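You operate a simulated robot arm through the tools that you are given. There is no shell and no other tool.

The job below is to be done with a simulated robot arm. You get a single attempt, and the scene is never put back.

## Task
Push the RETURNS strip all the way into the silver holder, then tighten the brass screw.
Fine: it lies on the feed plate; keep the holder clamped while you push; open the clamp after.

Only the result counts: the job must be done as asked and must still hold three seconds after the hand-in. Knocking over, shifting, dropping, spilling or breaking anything else fails it.

## Robot
A 6-joint arm with a two-finger gripper, fixed in place. Base frame: the origin is at the foot of the arm, x ahead of it, y to its left, z up; the work surface is at about z = 0. Units: m, degrees, N and s.
With the tool pointing down near the work surface it reaches from about 0.24 to 0.62 m from the base axis. Its first joint turns from -66.0 to 66.0 degrees. Payload 1.37 kg.
Tool frame: the origin (TCP) lies between the finger pads and is the grasp point; the fingertips stand 0.022 m ahead of it; z points along the fingers, y is the line along which they close. The gripper opens to 0.092 m; its body begins 0.065 m behind the TCP.
Orientation is that of the tool frame in the base frame, as [roll, pitch, yaw] about the fixed x, y, z axes, in that order (R = Rz(yaw) Ry(pitch) Rx(roll)). With the fingers straight down and closing along the base's y, the tool's x points along the base's -x, its y along +y and its z along -z.

## Interface
- The arm moves only by the tool send_rows. Its argument "deltas" is a list of rows, each a list of 6 numbers: the shift along the tool's x, y, z in units of 50 mm (1.0 is 50 mm), then the turn, a rotation vector about the tool's x, y, z in units of 6 degrees (1.0 is 6 degrees). In form: [[tx, ty, tz, rx, ry, rz], ...]. A call has 1 to 20 rows; each row shifts and turns the commanded pose from where the row before left it, along the tool's axes as they then stand. "grip" is the opening, from 0 (shut) to 1 (fully open), set as the call begins (left out, the last holds). A call with a number of a shift or a turn outside -1 to 1 is refused whole. Rows are played at 5 a second. More than 0.05 m and 8.6 degrees between two rows, or a gripper value outside its range, and nothing of the call is played. A pose out of reach is approached as far as the arm can. The call stops where the force on the tool passes 40 N (or 10 N more than at its start, if that is more) or the arm is blocked; 0.2 s more then pass. Each finger travels about 0.0599 m/s and halts on what it meets, pressing with about 25 N; the grip force reading is that of the motor and also rises with nothing between the fingers. The clock runs only during rows and for 0.2 s after the last one: add rows that do not move to give the fingers time. It gives the time, the measured TCP pose, the force on the tool (base axes), the opening and the grip force at its end, in the units of the frame above (readings bear some noise), with the torque about the TCP (base axes, N m) and any sound that the robot's microphone picked up, and new pictures: "show" is both (left out), scene, wrist or none.
- Cameras (640 x 400 px; columns grow to the right, rows downward): "scene" is fixed at [0.0377, -0.43, 0.5948]; the picture's right is [0.78, -0.63, 0.00], its down [-0.29, -0.36, -0.89] and it looks along [0.56, 0.69, -0.46] (base axes); focal length 348 px, centre (320, 200). "wrist" rides on the gripper at [0.071, 0.019, -0.102] in the tool frame; the picture's right is [-0.26, 0.97, 0.00], its down [-0.75, -0.20, -0.63] and it looks along [-0.60, -0.16, 0.78] (tool axes); focal length 280 px, centre (320, 200). There is no depth. A picture from a camera that has moved, and an enlarged one, comes with that camera's place and axes in the base frame and with its lens.
- inspect(camera, box): a new picture of the part [left, top, right, bottom] of that camera's present view, enlarged. No time passes.
- job_done(): hands the job in; it is judged then, once.

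Places have to be worked out from the pictures, the camera data and where the tool is seen. Open the gripper and draw the arm clear of the work before you hand the job in, unless the task says otherwise.

The tools are called after "Emit:" as name(argument=value, ...) on one line, values as JSON. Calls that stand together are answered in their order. send_rows: Moves the arm, as the interface text tells. Its arguments: {"type":"object","properties":{"deltas":{"type":"array","items":{"type":"array","items":{"type":"number"}}},"grip":{"type":"number"},"show":{"type":"string","enum":["both","scene","wrist","none"]}},"required":["deltas"]} The other tools are called the same way: inspect (camera, box) takes an enlarged picture of a part of a camera's view; job_done () hands the job in.

At the start:

```text
clock: 0.0
tcp_pos: [0.3891, 0.0406, 0.3454]
ee_rot: [-180.0, 0.0, 179.9]
ft_force: [-0.4, 0.2, -0.7]
moment: [0.0, -0.06, -0.01]
gripper_width: 0.0919
grasp_force: 0.1
```

scene: 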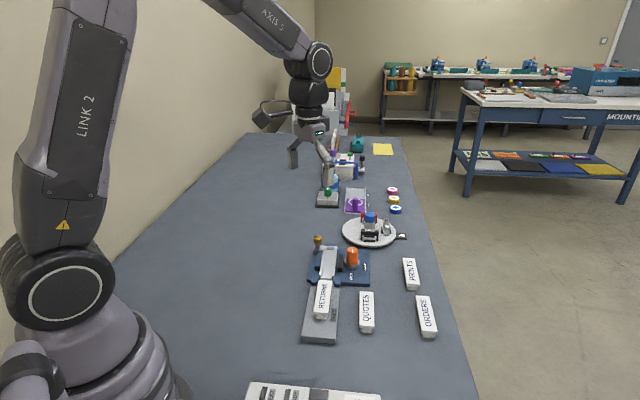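
wrist: 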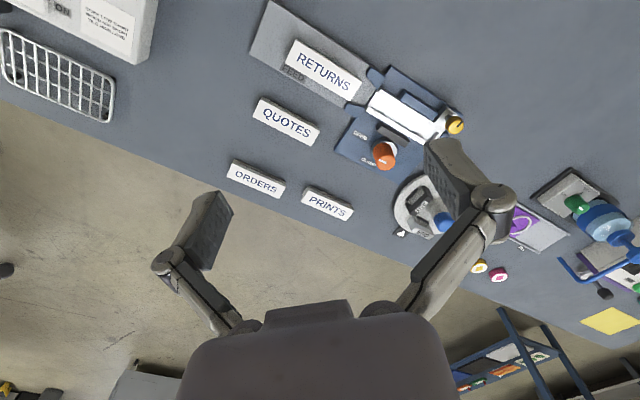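

I start by looking closely at the work area in both cameras before moving anything.

Emit:
inspect(camera="scene", box=[280, 200, 460, 350])

Emit:
inspect(camera="wrist", box=[240, 0, 500, 200])

Emit:
inspect(camera="scene", box=[295, 225, 385, 285])

```text
2.67 times, centred on (370, 275) of scene
camera zoom: at [0.0377, -0.43, 0.5948], right [0.78, -0.63, 0.0], down [-0.29, -0.36, -0.89], along [0.56, 0.69, -0.46], focal length 927 px, centre (187, 0)
```

zoom: 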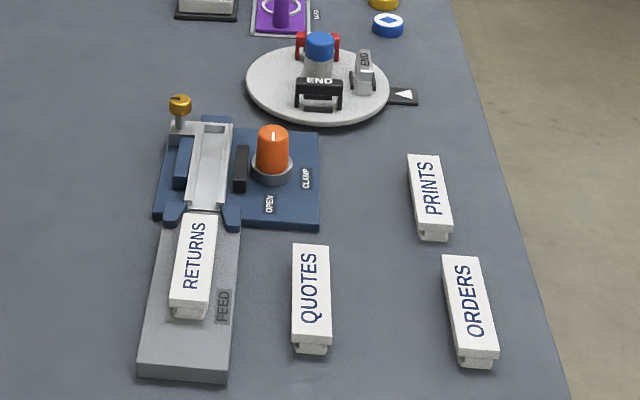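

```text
2.00 times, centred on (370, 100) of wrist
camera zoom: at [0.3186, 0.0603, 0.4462], right [0.26, 0.97, 0.0], down [0.75, -0.2, 0.63], along [0.6, -0.16, -0.78], focal length 561 px, centre (220, 400)
```

zoom: 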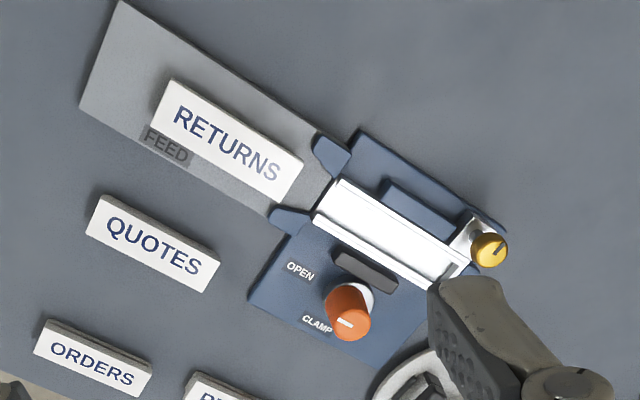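

```text
6.67 times, centred on (340, 255) of scene
camera zoom: at [0.0377, -0.43, 0.5948], right [0.78, -0.63, 0.0], down [-0.29, -0.36, -0.89], along [0.56, 0.69, -0.46], focal length 2317 px, centre (187, -167)
```

zoom: 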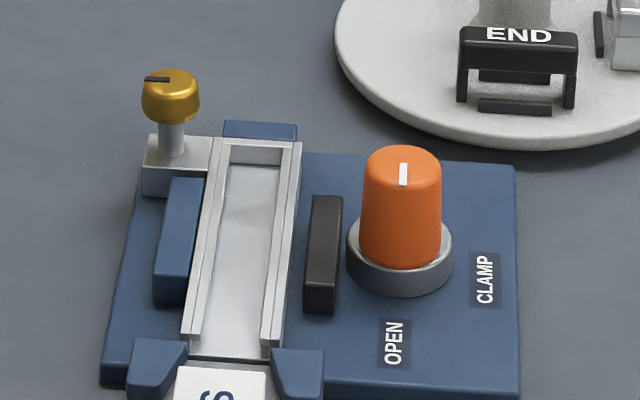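

The clamp knob seems to have a gap between black jaw and holder, the strip sits just before the guides with its axis at about 45° in base, rear end near (0.38, 0.00). I move lower and yaw +45° so the camera looks along the strip for a closer look.

Emit:
send_rows(deltas=[[0.2, 0, 0.6, 0, 0, 0], [0.2, 0, 0.6, 0, 0, 0], [0.2, 0, 0.6, 0, 0, 0], [0, 0, 0, 0, 0, -0.95], [0, 0, 0, 0, 0, -0.95], [0, 0, 0, 0, 0, -0.95], [0, 0, 0, 0, 0, -0.95], [0, 0, 0, 0, 0, -0.95], [0, 0, 0, 0, 0, -0.95], [0, 0, 0, 0, 0, -0.95], [0, 0, 0, 0, 0, -0.85], [0, 0, 0, 0, 0, 0]], grip=1, show="both")

```text
clock: 2.6
tcp_pos: [0.3607, 0.041, 0.2548]
ee_rot: [-180.0, 0.0, -134.9]
ft_force: [-0.5, -0.4, 0.7]
moment: [0.01, -0.02, 0.0]
gripper_width: 0.0921
grasp_force: 0.1
camera wrist: at [0.2956, 0.0043, 0.3554], right [-0.5, 0.87, 0.0], down [0.68, 0.39, 0.62], along [0.54, 0.31, -0.78], focal length 280 px, centre (320, 200)
```

scene: 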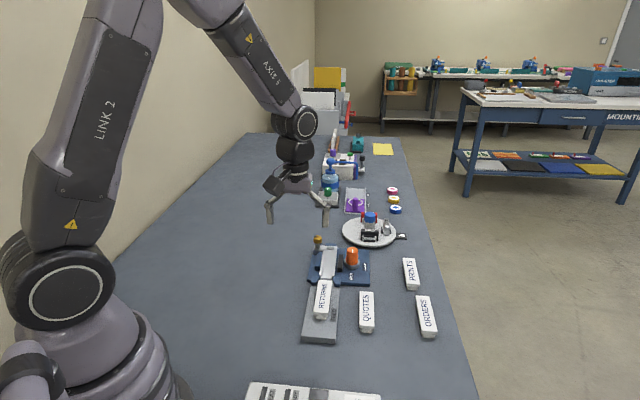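
wrist: 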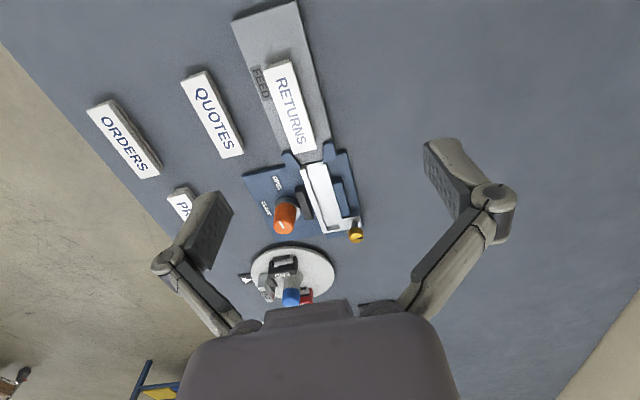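

The tool is aligned with the strip now. I enlarge the holder, knob and screw areas from this viewpoint.

Emit:
inspect(camera="wrist", box=[230, 130, 390, 250])

Emit:
inspect(camera="wrist", box=[220, 0, 380, 170])

Emit:
inspect(camera="scene", box=[295, 225, 385, 285])

Emit:
inspect(camera="scene", box=[290, 270, 380, 350])

```text
3.33 times, centred on (310, 190) of wrist
camera zoom: at [0.2956, 0.0043, 0.3554], right [-0.5, 0.87, 0.0], down [0.68, 0.39, 0.62], along [0.54, 0.31, -0.78], focal length 935 px, centre (353, 233)
```

zoom: 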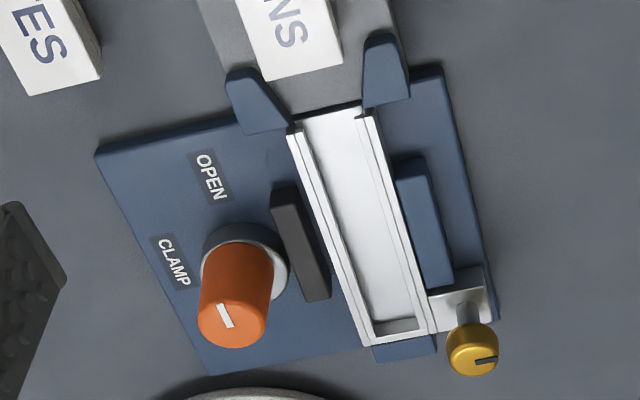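

```text
2.35 times, centred on (300, 85) of wrist
camera zoom: at [0.2956, 0.0043, 0.3554], right [-0.5, 0.87, 0.0], down [0.68, 0.39, 0.62], along [0.54, 0.31, -0.78], focal length 660 px, centre (367, 471)
```

zoom: 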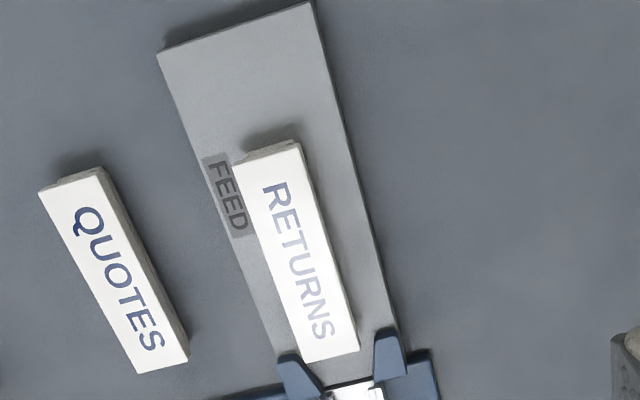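

```text
6.67 times, centred on (340, 255) of scene
camera zoom: at [0.0377, -0.43, 0.5948], right [0.78, -0.63, 0.0], down [-0.29, -0.36, -0.89], along [0.56, 0.69, -0.46], focal length 2317 px, centre (187, -167)
```

zoom: 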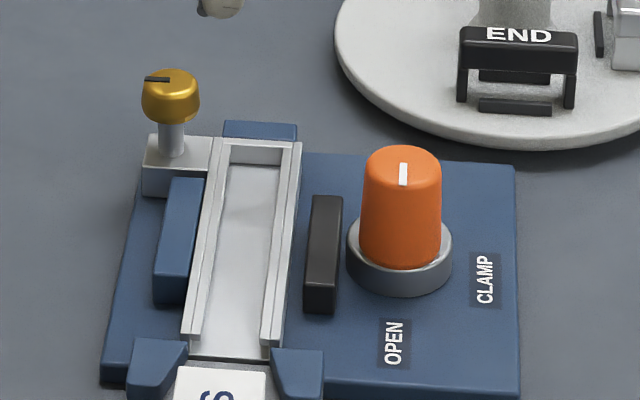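

```text
5.00 times, centred on (335, 310) of scene
camera zoom: at [0.0377, -0.43, 0.5948], right [0.78, -0.63, 0.0], down [-0.29, -0.36, -0.89], along [0.56, 0.69, -0.46], focal length 1738 px, centre (245, -350)
```

zoom: 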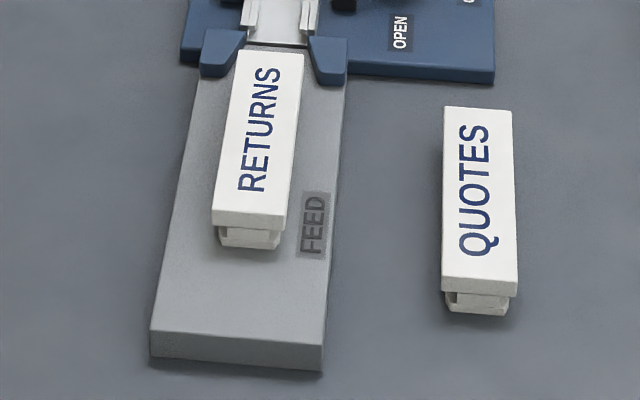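

The knob's white mark points to OPEN and the black jaw has a gap, so the holder is currently unclamped; knob is at about (0.568, 0.10, top 0.06), and CLAMP is a 90° counter-clockwise turn (from above). I move above the knob at a safe height and set yaw to ~141° so a +90° turn is possible.

Emit:
send_rows(deltas=[[-0.75, -0.42, 0.34, 0, 0, 0], [-0.75, -0.42, 0.34, 0, 0, 0], [-0.75, -0.42, 0.34, 0, 0, 0], [-0.75, -0.42, 0.34, 0, 0, 0], [-0.75, -0.42, 0.34, 0, 0, 0], [0, 0, 0, 0, 0, 1], [0, 0, 0, 0, 0, 1], [0, 0, 0, 0, 0, 1], [0, 0, 0, 0, 0, 1], [0, 0, 0, 0, 0, 1], [0, 0, 0, 0, 0, 1], [0, 0, 0, 0, 0, 1], [0, 0, 0, 0, 0, 1], [0, 0, 0, 0, 0, 1], [0, 0, 0, 0, 0, 1], [0, 0, 0, 0, 0, 1], [0, 0, 0, 0, 0, 1], [0, 0, 0, 0, 0, 1], [0, 0, 0, 0, 0, 1], [0, 0, 0, 0, 0, 0]], show="both")

```text
clock: 6.8
tcp_pos: [0.5667, 0.0992, 0.1697]
ee_rot: [179.9, 0.0, 140.9]
ft_force: [0.0, 0.6, -0.6]
moment: [0.0, -0.03, -0.01]
gripper_width: 0.0919
grasp_force: 0.0
camera wrist: at [0.5236, 0.1591, 0.2709], right [0.81, 0.58, 0.0], down [0.46, -0.63, 0.62], along [0.36, -0.51, -0.78], focal length 280 px, centre (320, 200)
```

scene: 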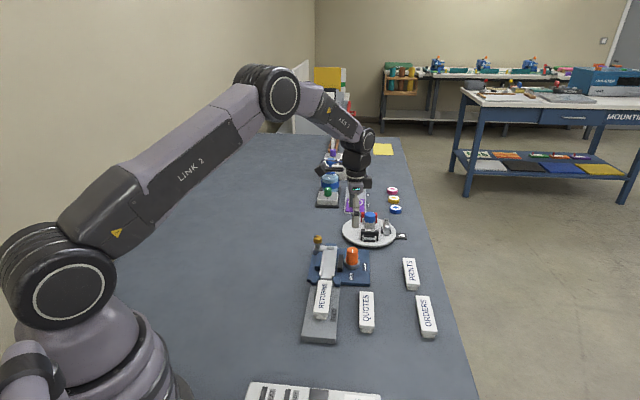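
wrist: 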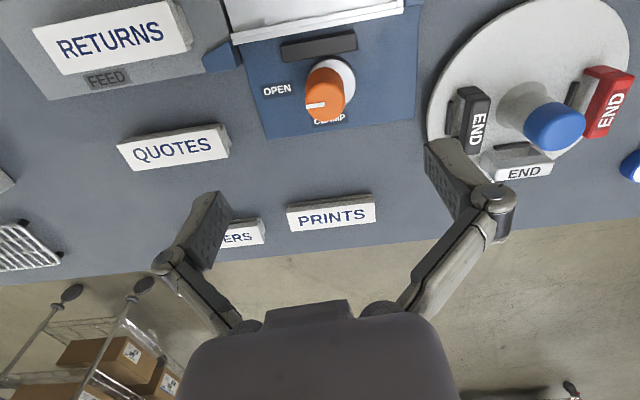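

The knob appears almost directly under the tool axis (expected around pixel (320,102)). I enlarge it to refine.

Emit:
inspect(camera="wrist", box=[240, 30, 400, 150])

Emit:
inspect(camera="scene", box=[300, 150, 420, 290])

```text
3.33 times, centred on (320, 90) of wrist
camera zoom: at [0.5236, 0.1591, 0.2709], right [0.81, 0.58, 0.0], down [0.46, -0.63, 0.62], along [0.36, -0.51, -0.78], focal length 935 px, centre (320, 567)
```

zoom: 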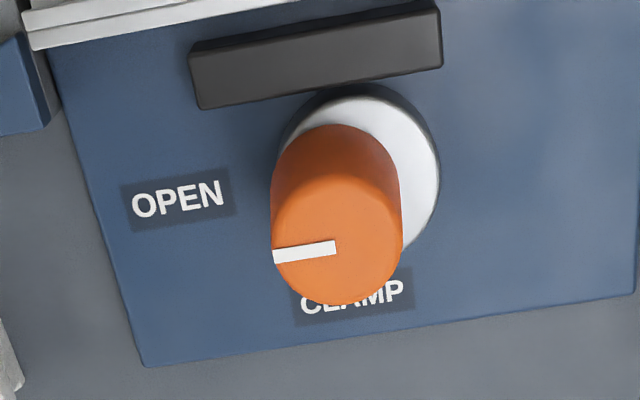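

```text
2.86 times, centred on (360, 220) of scene
camera zoom: at [0.0377, -0.43, 0.5948], right [0.78, -0.63, 0.0], down [-0.29, -0.36, -0.89], along [0.56, 0.69, -0.46], focal length 993 px, centre (206, 143)
```

zoom: 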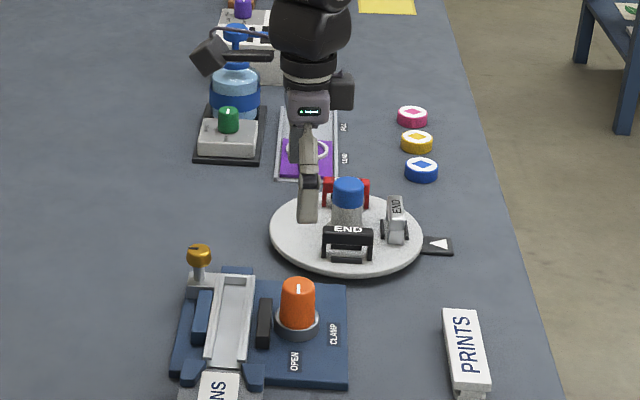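

The knob top centre is at about (0.570, 0.101, 0.057). I descend to TCP z≈0.10 (tips still above the knob) and check alignment again.

Emit:
send_rows(deltas=[[-0.015, 0.035, 0.7, 0, 0, 0], [-0.015, 0.035, 0.7, 0, 0, 0], [0, 0, 0, 0, 0, 0]], show="wrist")

Emit:
inspect(camera="wrist", box=[220, 50, 420, 200])

Emit:
inspect(camera="scene", box=[310, 190, 400, 290])

```text
clock: 7.6
tcp_pos: [0.5704, 0.1016, 0.0995]
ee_rot: [-180.0, 0.0, 141.0]
ft_force: [-0.5, -0.4, -0.3]
moment: [-0.01, 0.01, -0.04]
gripper_width: 0.0921
grasp_force: 0.0
camera wrist: at [0.5269, 0.1606, 0.2012], right [0.81, 0.59, 0.0], down [0.46, -0.63, 0.63], along [0.37, -0.51, -0.78], focal length 280 px, centre (320, 200)
```

wrist: 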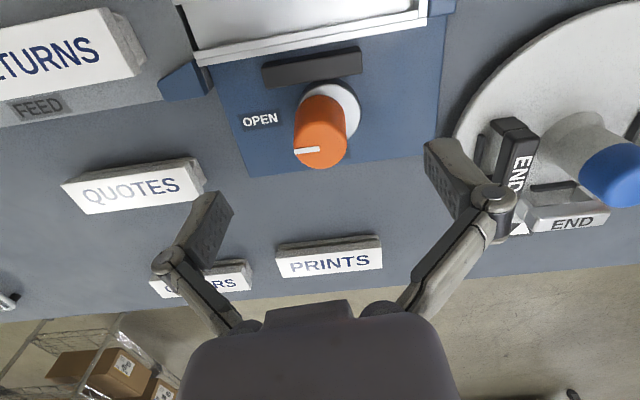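

```text
2.67 times, centred on (320, 125) of wrist
camera zoom: at [0.5269, 0.1606, 0.2012], right [0.81, 0.59, 0.0], down [0.46, -0.63, 0.63], along [0.37, -0.51, -0.78], focal length 748 px, centre (320, 400)
```

zoom: 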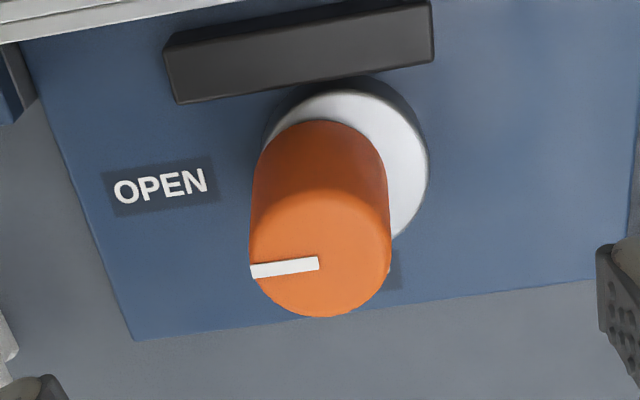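

```text
4.00 times, centred on (355, 240) of scene
camera zoom: at [0.0377, -0.43, 0.5948], right [0.78, -0.63, 0.0], down [-0.29, -0.36, -0.89], along [0.56, 0.69, -0.46], focal length 1390 px, centre (180, 40)
```

zoom: 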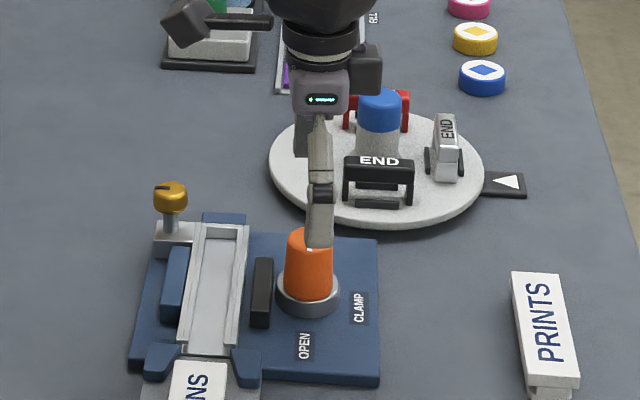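

The knob is centred under the tool axis (axis ≈ (0.570, 0.1015), top z≈0.060). I descend to TCP z≈0.056 with the fingers open around the knob.

Emit:
send_rows(deltas=[[0, 0, 0.3, 0, 0, 0], [0, 0, 0.3, 0, 0, 0], [0, 0, 0.27, 0, 0, 0], [0, 0, 0, 0, 0, 0]], show="both")

Emit:
inspect(camera="scene", box=[310, 210, 400, 290])

Emit:
inspect(camera="wrist", box=[200, 80, 440, 260])

```text
clock: 8.6
tcp_pos: [0.5696, 0.1007, 0.0557]
ee_rot: [180.0, 0.0, 141.0]
ft_force: [0.1, -0.3, -0.9]
moment: [0.0, 0.0, 0.01]
gripper_width: 0.0919
grasp_force: 0.1
camera wrist: at [0.5261, 0.1602, 0.1576], right [0.81, 0.59, 0.0], down [0.46, -0.63, 0.63], along [0.37, -0.51, -0.78], focal length 280 px, centre (320, 200)
```

scene: 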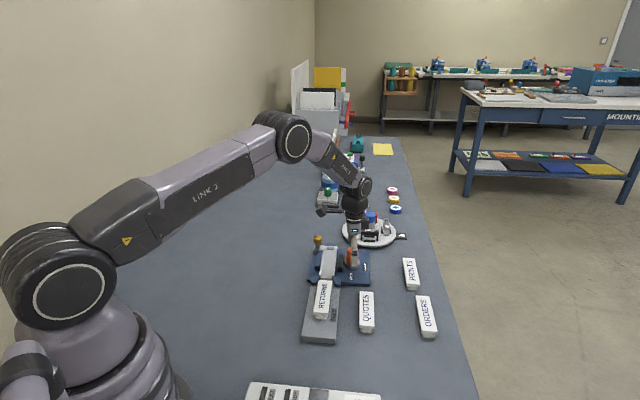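
wrist: 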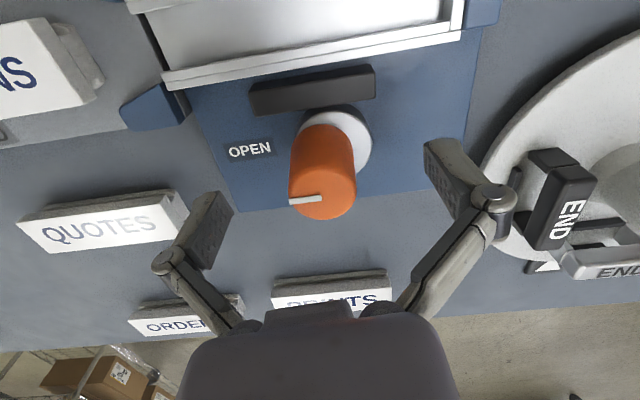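

```text
5.00 times, centred on (355, 250) of scene
camera zoom: at [0.0377, -0.43, 0.5948], right [0.78, -0.63, 0.0], down [-0.29, -0.36, -0.89], along [0.56, 0.69, -0.46], focal length 1738 px, centre (145, -50)
```

zoom: 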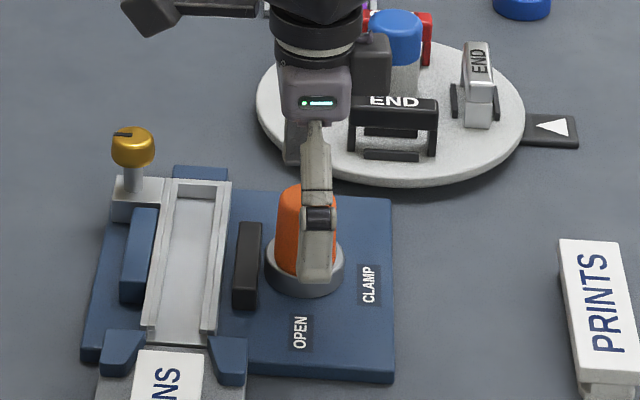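

```text
2.22 times, centred on (320, 170) of wrist
camera zoom: at [0.5261, 0.1602, 0.1576], right [0.81, 0.59, 0.0], down [0.46, -0.63, 0.63], along [0.37, -0.51, -0.78], focal length 623 px, centre (320, 267)
```

zoom: 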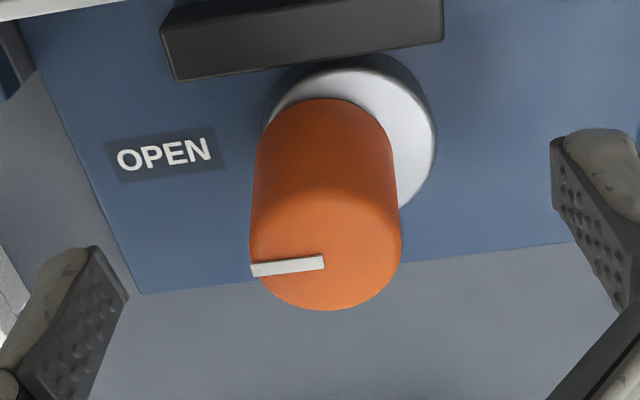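

The knob sits centred between the pads (within ~1 mm). I close the gripper on it.

Emit:
send_rows(deltas=[[0, 0.02, 0, 0, 0, 0], [0, 0, 0, 0, 0, 0], [0, 0, 0, 0, 0, 0], [0, 0, 0, 0, 0, 0], [0, 0, 0, 0, 0, 0]], grip=0, show="wrist")

```text
clock: 9.8
tcp_pos: [0.5698, 0.1016, 0.0573]
ee_rot: [-179.9, 0.0, 141.0]
ft_force: [-6.2, -6.1, 5.3]
moment: [0.02, 0.31, 0.04]
gripper_width: 0.0318
grasp_force: 28.0
camera wrist: at [0.5268, 0.161, 0.1577], right [0.81, 0.58, 0.0], down [0.46, -0.63, 0.62], along [0.36, -0.51, -0.78], focal length 280 px, centre (320, 200)
```

wrist: 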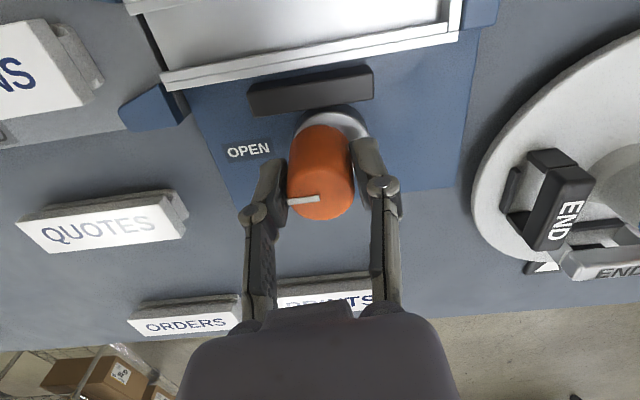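

Gripped at 31.8 mm with ~9 N lateral load along −tool y. I relieve it with a small shift back and check the force.

Emit:
send_rows(deltas=[[0, -0.02, 0, 0, 0, 0], [0, 0, 0, 0, 0, 0]], show="none")

```text
clock: 10.4
tcp_pos: [0.5699, 0.1019, 0.0581]
ee_rot: [179.9, 0.0, 141.0]
ft_force: [1.3, 0.1, -2.1]
moment: [0.31, 0.34, 0.07]
gripper_width: 0.0317
grasp_force: 28.1
```

Lateral load is gone. I now turn the knob counter-clockwise (from above) toward CLAMP by the first 30°, watching torque.

Emit:
send_rows(deltas=[[0, 0, 0, 0, 0, -0.6], [0, 0, 0, 0, 0, -0.6], [0, 0, 0, 0, 0, -0.6], [0, 0, 0, 0, 0, -0.6], [0, 0, 0, 0, 0, -0.6], [0, 0, 0, 0, 0, -0.6], [0, 0, 0, 0, 0, -0.6], [0, 0, 0, 0, 0, -0.6]], show="wrist")

Emit:
inspect(camera="wrist", box=[200, 60, 440, 240])

```text
clock: 12.2
tcp_pos: [0.5699, 0.1011, 0.0565]
ee_rot: [-180.0, 0.0, 169.9]
ft_force: [-9.1, 5.9, 13.7]
moment: [0.08, -0.14, -0.03]
gripper_width: 0.0313
grasp_force: 28.6
camera wrist: at [0.5036, 0.1322, 0.1576], right [0.43, 0.9, 0.0], down [0.71, -0.33, 0.62], along [0.56, -0.27, -0.78], focal length 280 px, centre (320, 200)
```

wrist: 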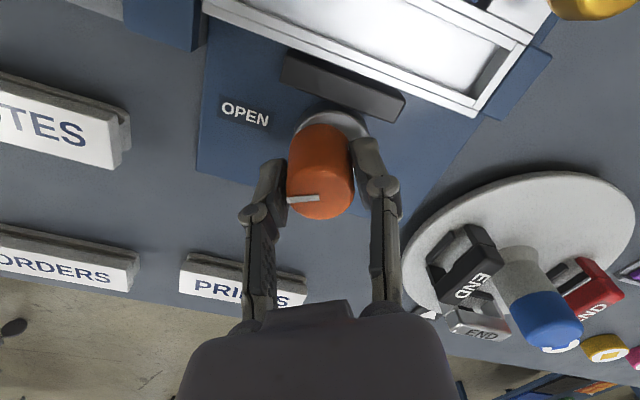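

```text
2.22 times, centred on (320, 150) of wrist
camera zoom: at [0.5036, 0.1322, 0.1576], right [0.43, 0.9, 0.0], down [0.71, -0.33, 0.62], along [0.56, -0.27, -0.78], focal length 623 px, centre (320, 311)
```

zoom: 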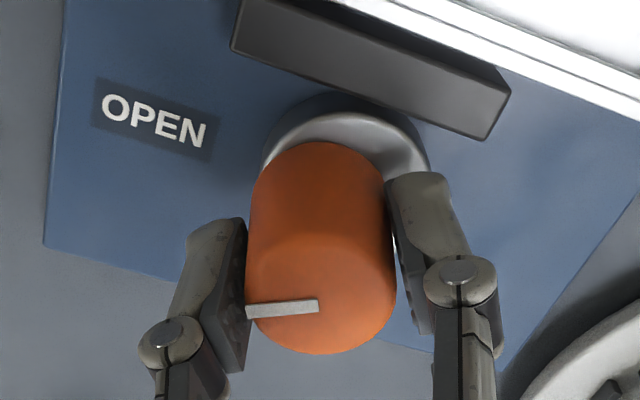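

The knob turns with the gripper (the silver ring is an eccentric cam that swings toward the black jaw). I continue turning another ~36°.

Emit:
send_rows(deltas=[[0, 0, 0, 0, 0, -0.6], [0, 0, 0, 0, 0, -0.6], [0, 0, 0, 0, 0, -0.6], [0, 0, 0, 0, 0, -0.6], [0, 0, 0, 0, 0, -0.6], [0, 0, 0, 0, 0, -0.6], [0, 0, 0, 0, 0, -0.6], [0, 0, 0, 0, 0, -0.6], [0, 0, 0, 0, 0, -0.6], [0, 0, 0, 0, 0, -0.6]], show="wrist")

Emit:
inspect(camera="wrist", box=[200, 60, 440, 240])

```text
clock: 14.4
tcp_pos: [0.5704, 0.1016, 0.0558]
ee_rot: [-180.0, 0.1, -154.1]
ft_force: [5.1, -1.1, 0.3]
moment: [-0.4, 0.64, -0.02]
gripper_width: 0.0317
grasp_force: 28.2
camera wrist: at [0.4978, 0.0871, 0.1575], right [-0.19, 0.98, 0.0], down [0.77, 0.14, 0.63], along [0.61, 0.12, -0.78], focal length 280 px, centre (320, 200)
```

wrist: 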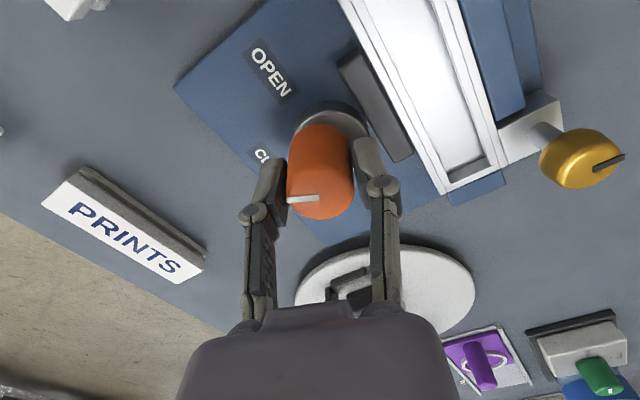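

```text
2.22 times, centred on (320, 150) of wrist
camera zoom: at [0.4978, 0.0871, 0.1575], right [-0.19, 0.98, 0.0], down [0.77, 0.14, 0.63], along [0.61, 0.12, -0.78], focal length 623 px, centre (320, 311)
```

zoom: 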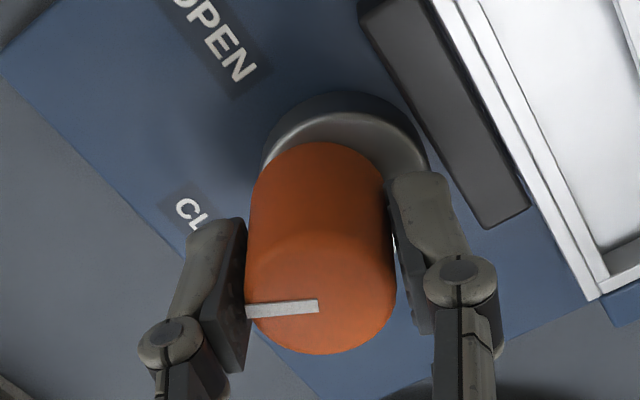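

Turned 65° so far; the jaw is nearing the holder. I continue toward 90° in smaller steps.

Emit:
send_rows(deltas=[[0, 0, 0, 0, 0, -0.5], [0, 0, 0, 0, 0, -0.5], [0, 0, 0, 0, 0, -0.5], [0, 0, 0, 0, 0, -0.5], [0, 0, 0, 0, 0, -0.5], [0, 0, 0, 0, 0, -0.5]], show="both")

Emit:
inspect(camera="wrist", box=[200, 60, 440, 240])

Emit:
inspect(camera="scene", box=[295, 225, 385, 285])

```text
clock: 15.8
tcp_pos: [0.5707, 0.1014, 0.0578]
ee_rot: [179.9, 0.0, -136.2]
ft_force: [9.8, -9.3, -10.3]
moment: [-0.1, -0.28, 0.03]
gripper_width: 0.0316
grasp_force: 28.2
camera wrist: at [0.5055, 0.0655, 0.1575], right [-0.48, 0.88, 0.0], down [0.68, 0.37, 0.63], along [0.55, 0.3, -0.78], focal length 280 px, centre (320, 200)
```

scene: 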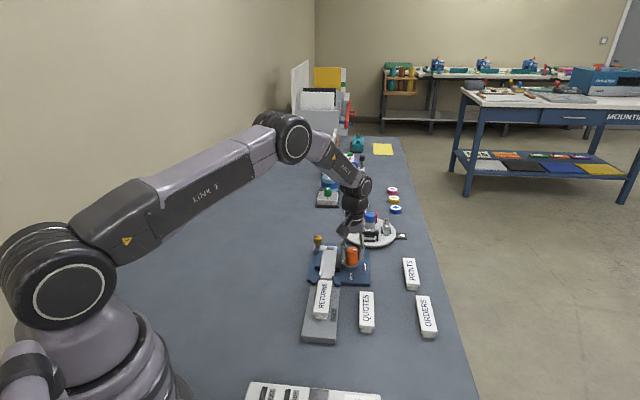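
wrist: 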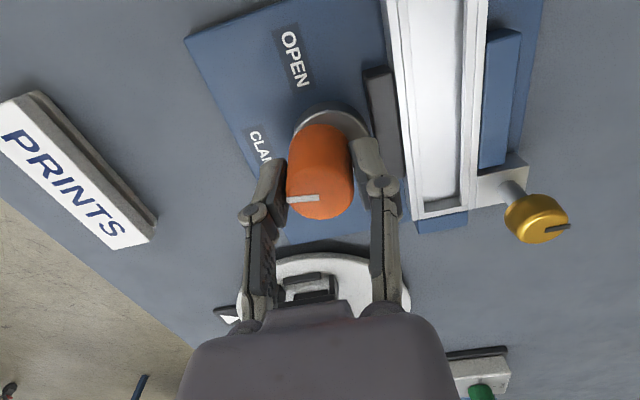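

```text
2.22 times, centred on (320, 150) of wrist
camera zoom: at [0.5055, 0.0655, 0.1575], right [-0.48, 0.88, 0.0], down [0.68, 0.37, 0.63], along [0.55, 0.3, -0.78], focal length 623 px, centre (320, 311)
```

zoom: 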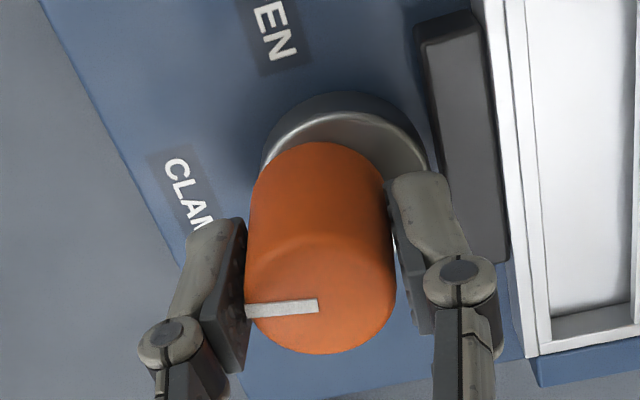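

```text
6.67 times, centred on (340, 255) of scene
camera zoom: at [0.0377, -0.4299, 0.5948], right [0.78, -0.63, 0.0], down [-0.29, -0.36, -0.89], along [0.56, 0.69, -0.46], focal length 2317 px, centre (187, -167)
```

zoom: 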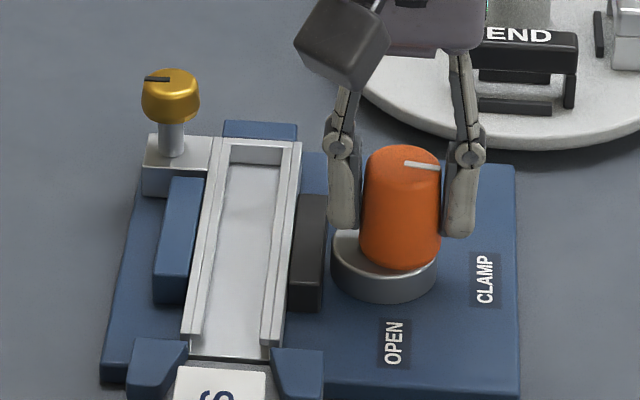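

Turned 83°; the jaw has nearly reached the holder. I turn the last ~9° in small steps, watching the torque.

Emit:
send_rows(deltas=[[0, 0, 0, 0, 0, -0.4], [0, 0, 0, 0, 0, -0.4], [0, 0, 0, 0, 0, -0.4], [0, 0, 0, 0, 0, 0]], show="none")

Emit:
inspect(camera="wrist", box=[250, 40, 490, 220])

Emit:
inspect(camera="scene", box=[295, 225, 385, 285])

```text
clock: 16.8
tcp_pos: [0.5709, 0.1015, 0.057]
ee_rot: [179.9, 0.0, -129.0]
ft_force: [2.4, -17.5, 0.9]
moment: [0.01, -0.25, -0.02]
gripper_width: 0.0317
grasp_force: 27.4
```

```text
2.22 times, centred on (370, 130) of wrist
camera zoom: at [0.5106, 0.0578, 0.1576], right [-0.59, 0.81, 0.0], down [0.63, 0.46, 0.62], along [0.51, 0.37, -0.78], focal length 623 px, centre (209, 356)
```

zoom: 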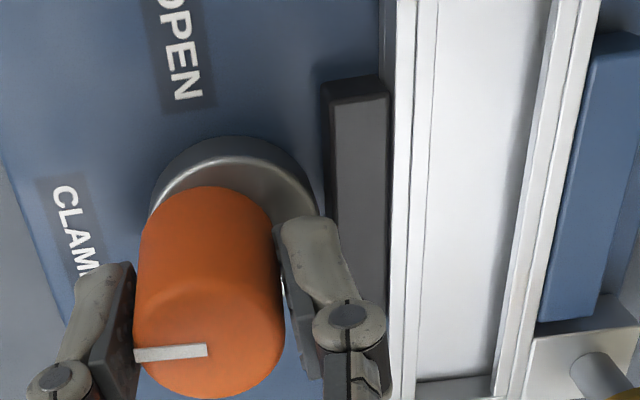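

```text
6.67 times, centred on (340, 255) of scene
camera zoom: at [0.0376, -0.4299, 0.5948], right [0.78, -0.63, 0.0], down [-0.29, -0.36, -0.89], along [0.56, 0.69, -0.46], focal length 2317 px, centre (187, -167)
```

zoom: 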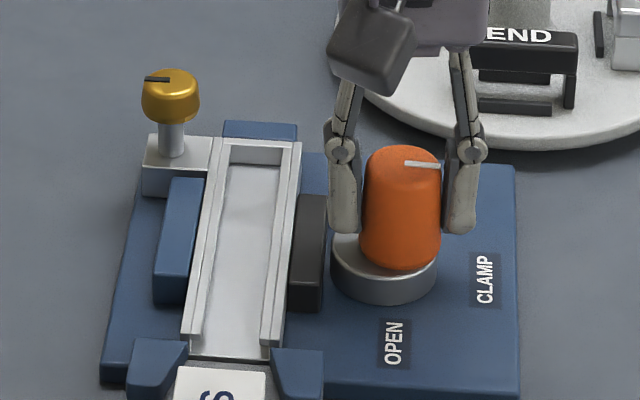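

Yaw has gone 90° in total, but the mark barely moved in the last step, so the jaw may be at its stop. I zoom in on the knob mark to verify.

Emit:
inspect(camera="scene", box=[335, 240, 375, 265])

Emit:
inspect(camera="wrist", box=[270, 130, 390, 230])

```text
16.00 times, centred on (355, 252) of scene
camera zoom: at [0.0376, -0.4299, 0.5948], right [0.78, -0.63, 0.0], down [-0.29, -0.36, -0.89], along [0.56, 0.69, -0.46], focal length 5560 px, centre (-240, -640)
```

zoom: 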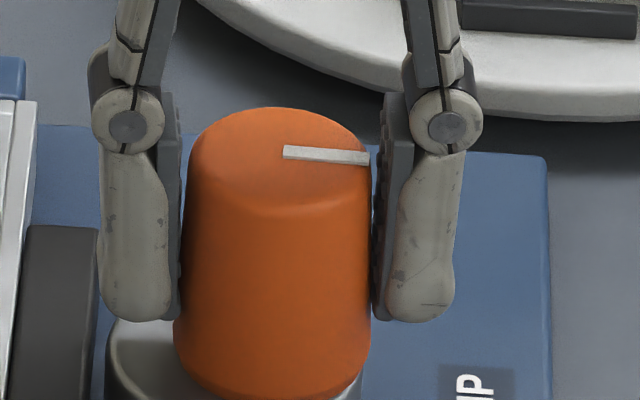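

```text
4.00 times, centred on (330, 180) of wrist
camera zoom: at [0.5106, 0.0578, 0.1576], right [-0.59, 0.81, 0.0], down [0.63, 0.46, 0.62], along [0.51, 0.37, -0.78], focal length 1122 px, centre (280, 280)
```

zoom: 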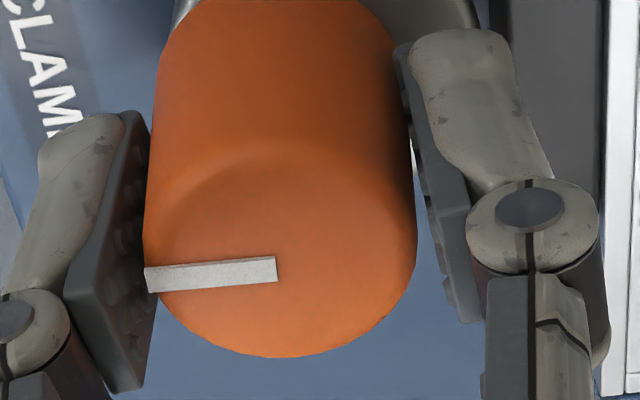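

The mark now points squarely at CLAMP and the jaw touches the holder. I release the knob by opening only slightly, then rise straight up.

Emit:
send_rows(deltas=[[0, 0, 0, 0, 0, 0], [0, 0, 0, 0, 0, 0], [0, 0, -0.4, 0, 0, 0], [0, 0, -0.6, 0, 0, 0], [0, 0, -0.8, 0, 0, 0]], grip=0.46, show="both")

Emit:
inspect(camera="scene", box=[295, 225, 385, 285])

Emit:
inspect(camera="wrist", box=[220, 20, 420, 170])

```text
clock: 18.0
tcp_pos: [0.5711, 0.1023, 0.1441]
ee_rot: [-180.0, -0.1, -128.9]
ft_force: [-1.0, -0.2, 0.5]
moment: [0.0, -0.02, 0.02]
gripper_width: 0.0424
grasp_force: 0.0
camera wrist: at [0.5107, 0.058, 0.2452], right [-0.59, 0.81, 0.0], down [0.63, 0.46, 0.62], along [0.51, 0.37, -0.78], focal length 280 px, centre (320, 200)
```

scene: 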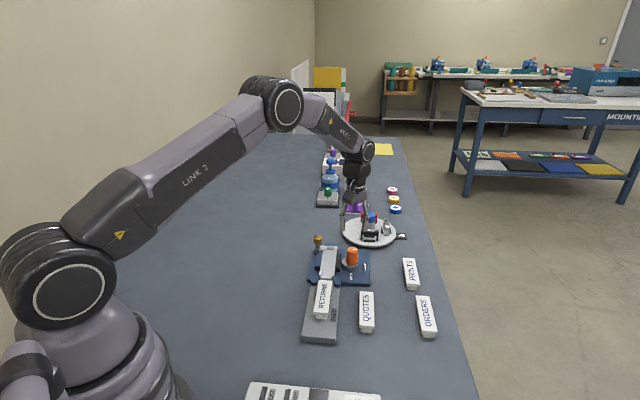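
wrist: 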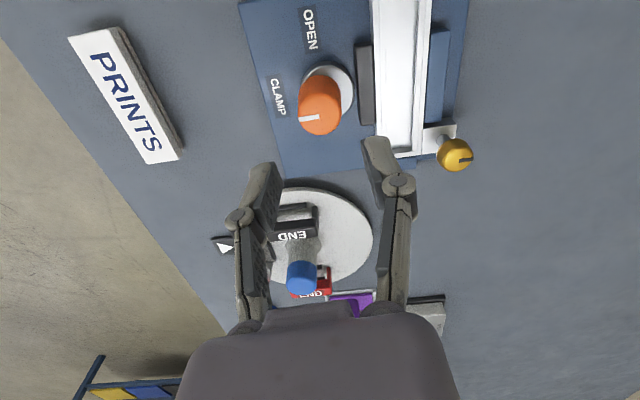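

```text
6.67 times, centred on (340, 255) of scene
camera zoom: at [0.0377, -0.4299, 0.5948], right [0.78, -0.63, 0.0], down [-0.29, -0.36, -0.89], along [0.56, 0.69, -0.46], focal length 2317 px, centre (187, -167)
```

zoom: 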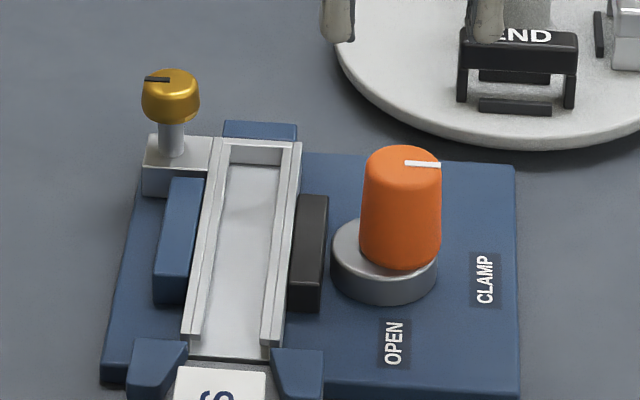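

```text
2.67 times, centred on (320, 95) of wrist
camera zoom: at [0.5107, 0.058, 0.2452], right [-0.59, 0.81, 0.0], down [0.63, 0.46, 0.62], along [0.51, 0.37, -0.78], focal length 748 px, centre (320, 480)
```

zoom: 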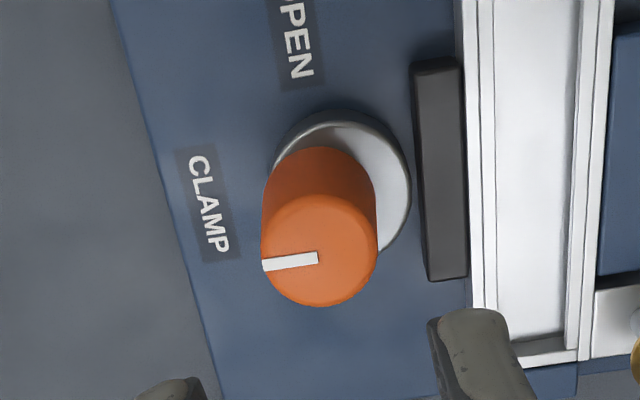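

The clamp holds at CLAMP. Now I study the strip's end profile and the holder mouth in detail to choose the pushing height.

Emit:
inspect(camera="scene", box=[310, 305, 350, 335])

Emit:
inspect(camera="scene", box=[305, 260, 350, 295])

Emit:
inspect(camera="scene", box=[305, 235, 350, 270])

```text
13.33 times, centred on (330, 320) of scene
camera zoom: at [0.0377, -0.4299, 0.5948], right [0.78, -0.63, 0.0], down [-0.29, -0.36, -0.89], along [0.56, 0.69, -0.46], focal length 4634 px, centre (187, -1400)
```

zoom: 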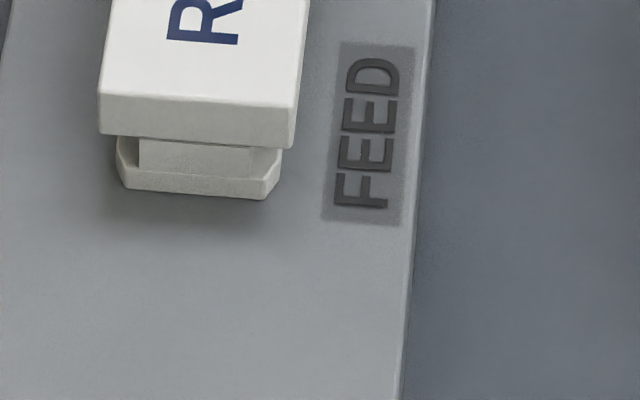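

```text
11.43 times, centred on (328, 278) of scene
camera zoom: at [0.0377, -0.4299, 0.5948], right [0.78, -0.63, 0.0], down [-0.29, -0.36, -0.89], along [0.56, 0.69, -0.46], focal length 3972 px, centre (234, -686)
```

zoom: 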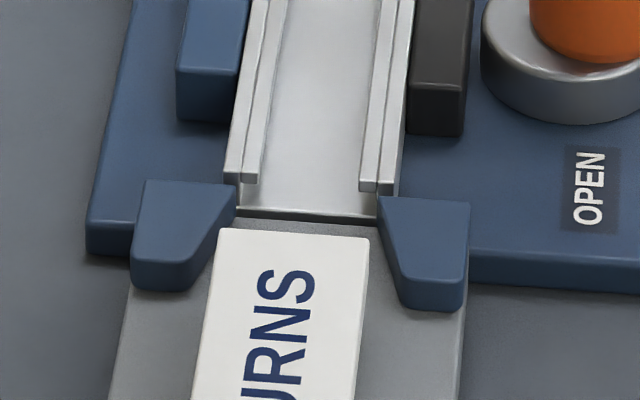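

```text
11.43 times, centred on (328, 252) of scene
camera zoom: at [0.0377, -0.4299, 0.5948], right [0.78, -0.63, 0.0], down [-0.29, -0.36, -0.89], along [0.56, 0.69, -0.46], focal length 3972 px, centre (234, -400)
```

zoom: 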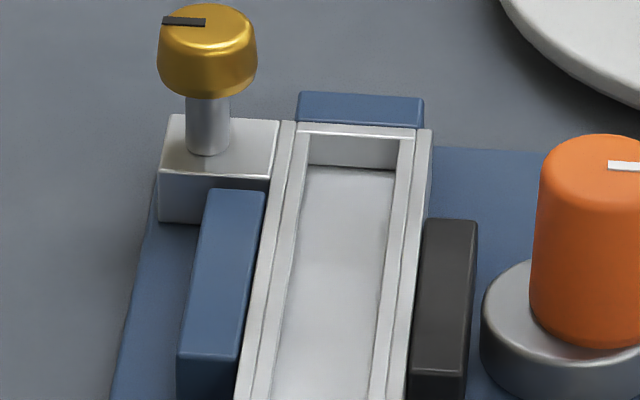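

The strip is an I-profile: ~31 mm top plate riding above the holder lips, foot under the lips; the far end has an end wall as stop. I move back behind the strip's rear end with closed fingers at z≈0.15 and yaw −135° for a closer look.

Emit:
send_rows(deltas=[[0.76, 0.29, -0.02, 0, 0, 0], [0.76, 0.29, -0.02, 0, 0, 0], [0.76, 0.29, -0.02, 0, 0, 0], [0.76, 0.29, -0.02, 0, 0, 0], [0.76, 0.29, -0.02, 0, 0, 0], [0.76, 0.29, -0.02, 0, 0, 0], [0, 0, 0, 0, 0, 0.5], [0, 0, 0, 0, 0, 0.5], [0, 0, 0, 0, 0, 0]], grip=0, show="both")

Emit:
inspect(camera="wrist", box=[200, 40, 440, 240])

Emit:
inspect(camera="scene", box=[280, 230, 380, 350])

```text
clock: 20.0
tcp_pos: [0.3585, -0.0206, 0.1522]
ee_rot: [180.0, 0.0, -134.9]
ft_force: [-0.2, 0.0, 0.0]
moment: [0.04, -0.02, 0.0]
gripper_width: 0.0
grasp_force: 25.2
camera wrist: at [0.295, -0.0584, 0.2534], right [-0.5, 0.87, 0.0], down [0.68, 0.39, 0.63], along [0.54, 0.31, -0.78], focal length 280 px, centre (320, 200)
```

scene: 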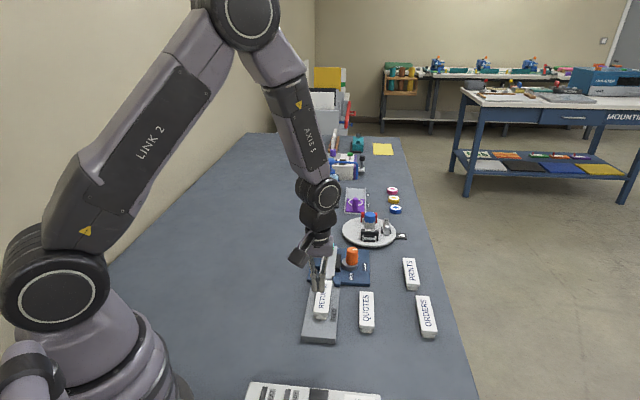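
wrist: 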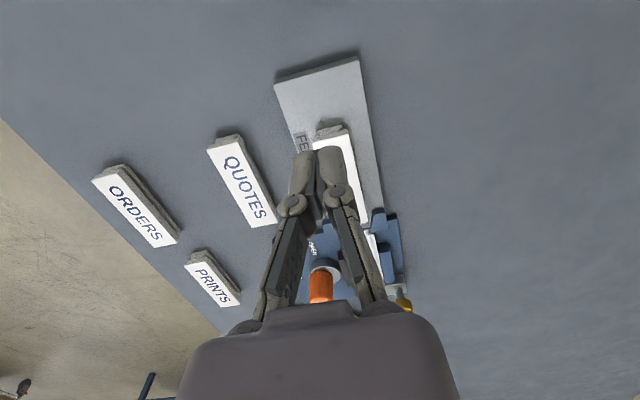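

```text
2.00 times, centred on (320, 140) of wrist
camera zoom: at [0.295, -0.0584, 0.2534], right [-0.5, 0.87, 0.0], down [0.68, 0.39, 0.63], along [0.54, 0.31, -0.78], focal length 561 px, centre (320, 320)
```

zoom: 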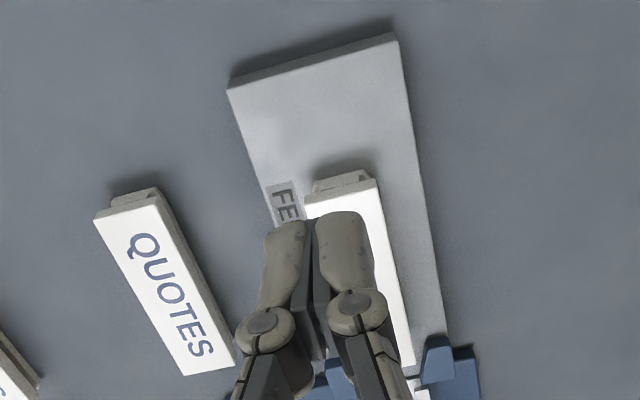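

```text
3.33 times, centred on (330, 290) of scene
camera zoom: at [0.0377, -0.43, 0.5948], right [0.78, -0.63, 0.0], down [-0.29, -0.36, -0.89], along [0.56, 0.69, -0.46], focal length 1158 px, centre (287, -100)
```

zoom: 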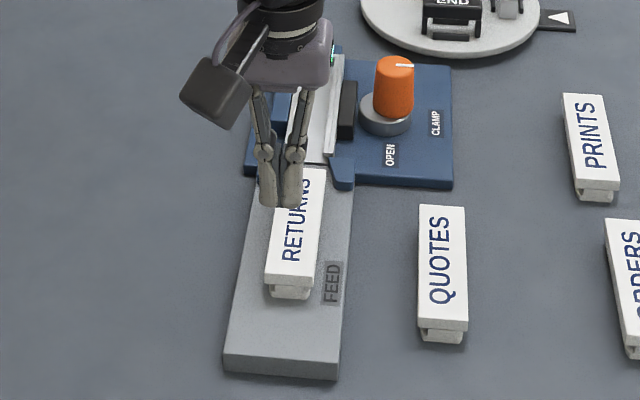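

Rear end mid of the strip is at about (0.380, 0.001), axis at 45°, top z≈0.036. I step back to ~40 mm behind it and descend to TCP z≈0.062 (tips ≈0.040) to compare heights in the scene view.

Emit:
send_rows(deltas=[[0.2, 0, 0, 0, 0, 0], [0, 0, 0.6, 0, 0, 0], [0, 0, 0.6, 0, 0, 0], [0, 0, 0.6, 0, 0, 0], [0, 0, 0, 0, 0, 0]], show="both")

Emit:
inspect(camera="scene", box=[290, 270, 360, 350])

Emit:
inspect(camera="wrist", box=[220, 120, 420, 240])

```text
clock: 21.2
tcp_pos: [0.35, -0.0277, 0.0618]
ee_rot: [180.0, 0.0, -135.0]
ft_force: [0.8, 0.7, -0.6]
moment: [0.01, 0.0, 0.0]
gripper_width: 0.0002
grasp_force: 25.0
camera wrist: at [0.2864, -0.065, 0.1626], right [-0.5, 0.87, 0.0], down [0.68, 0.39, 0.63], along [0.54, 0.31, -0.78], focal length 280 px, centre (320, 200)
```

scene: 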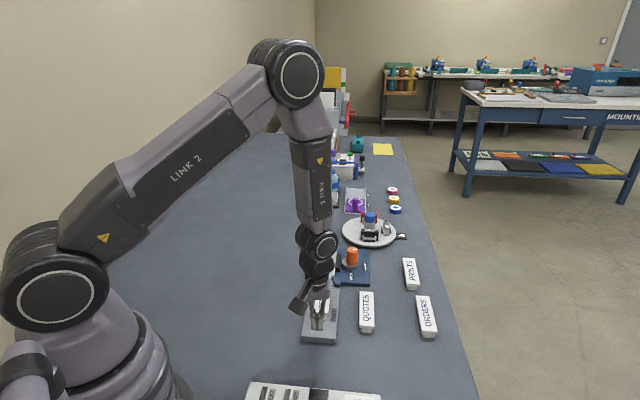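
wrist: 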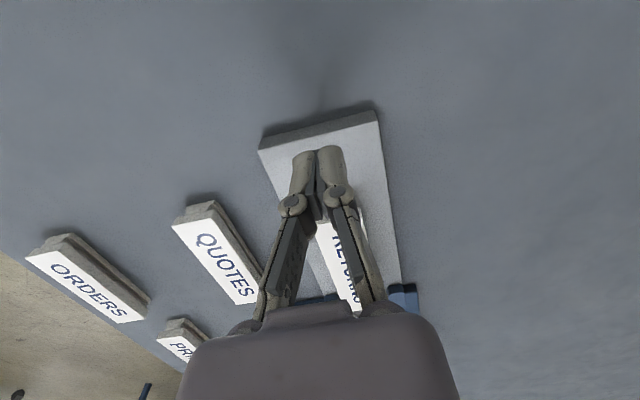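

```text
5.00 times, centred on (325, 310) of scene
camera zoom: at [0.0377, -0.43, 0.5948], right [0.78, -0.63, 0.0], down [-0.29, -0.36, -0.89], along [0.56, 0.69, -0.46], focal length 1738 px, centre (295, -350)
```

zoom: 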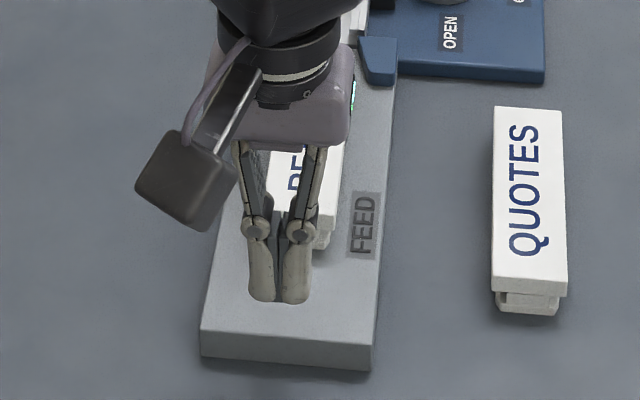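

```text
3.20 times, centred on (320, 180) of wrist
camera zoom: at [0.2864, -0.065, 0.1626], right [-0.5, 0.87, 0.0], down [0.68, 0.39, 0.63], along [0.54, 0.31, -0.78], focal length 897 px, centre (320, 264)
```

zoom: 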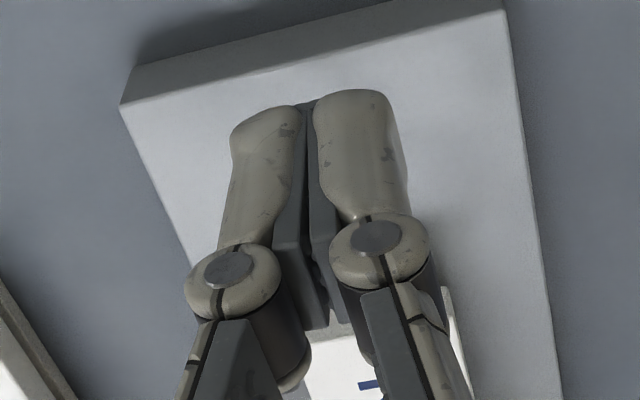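

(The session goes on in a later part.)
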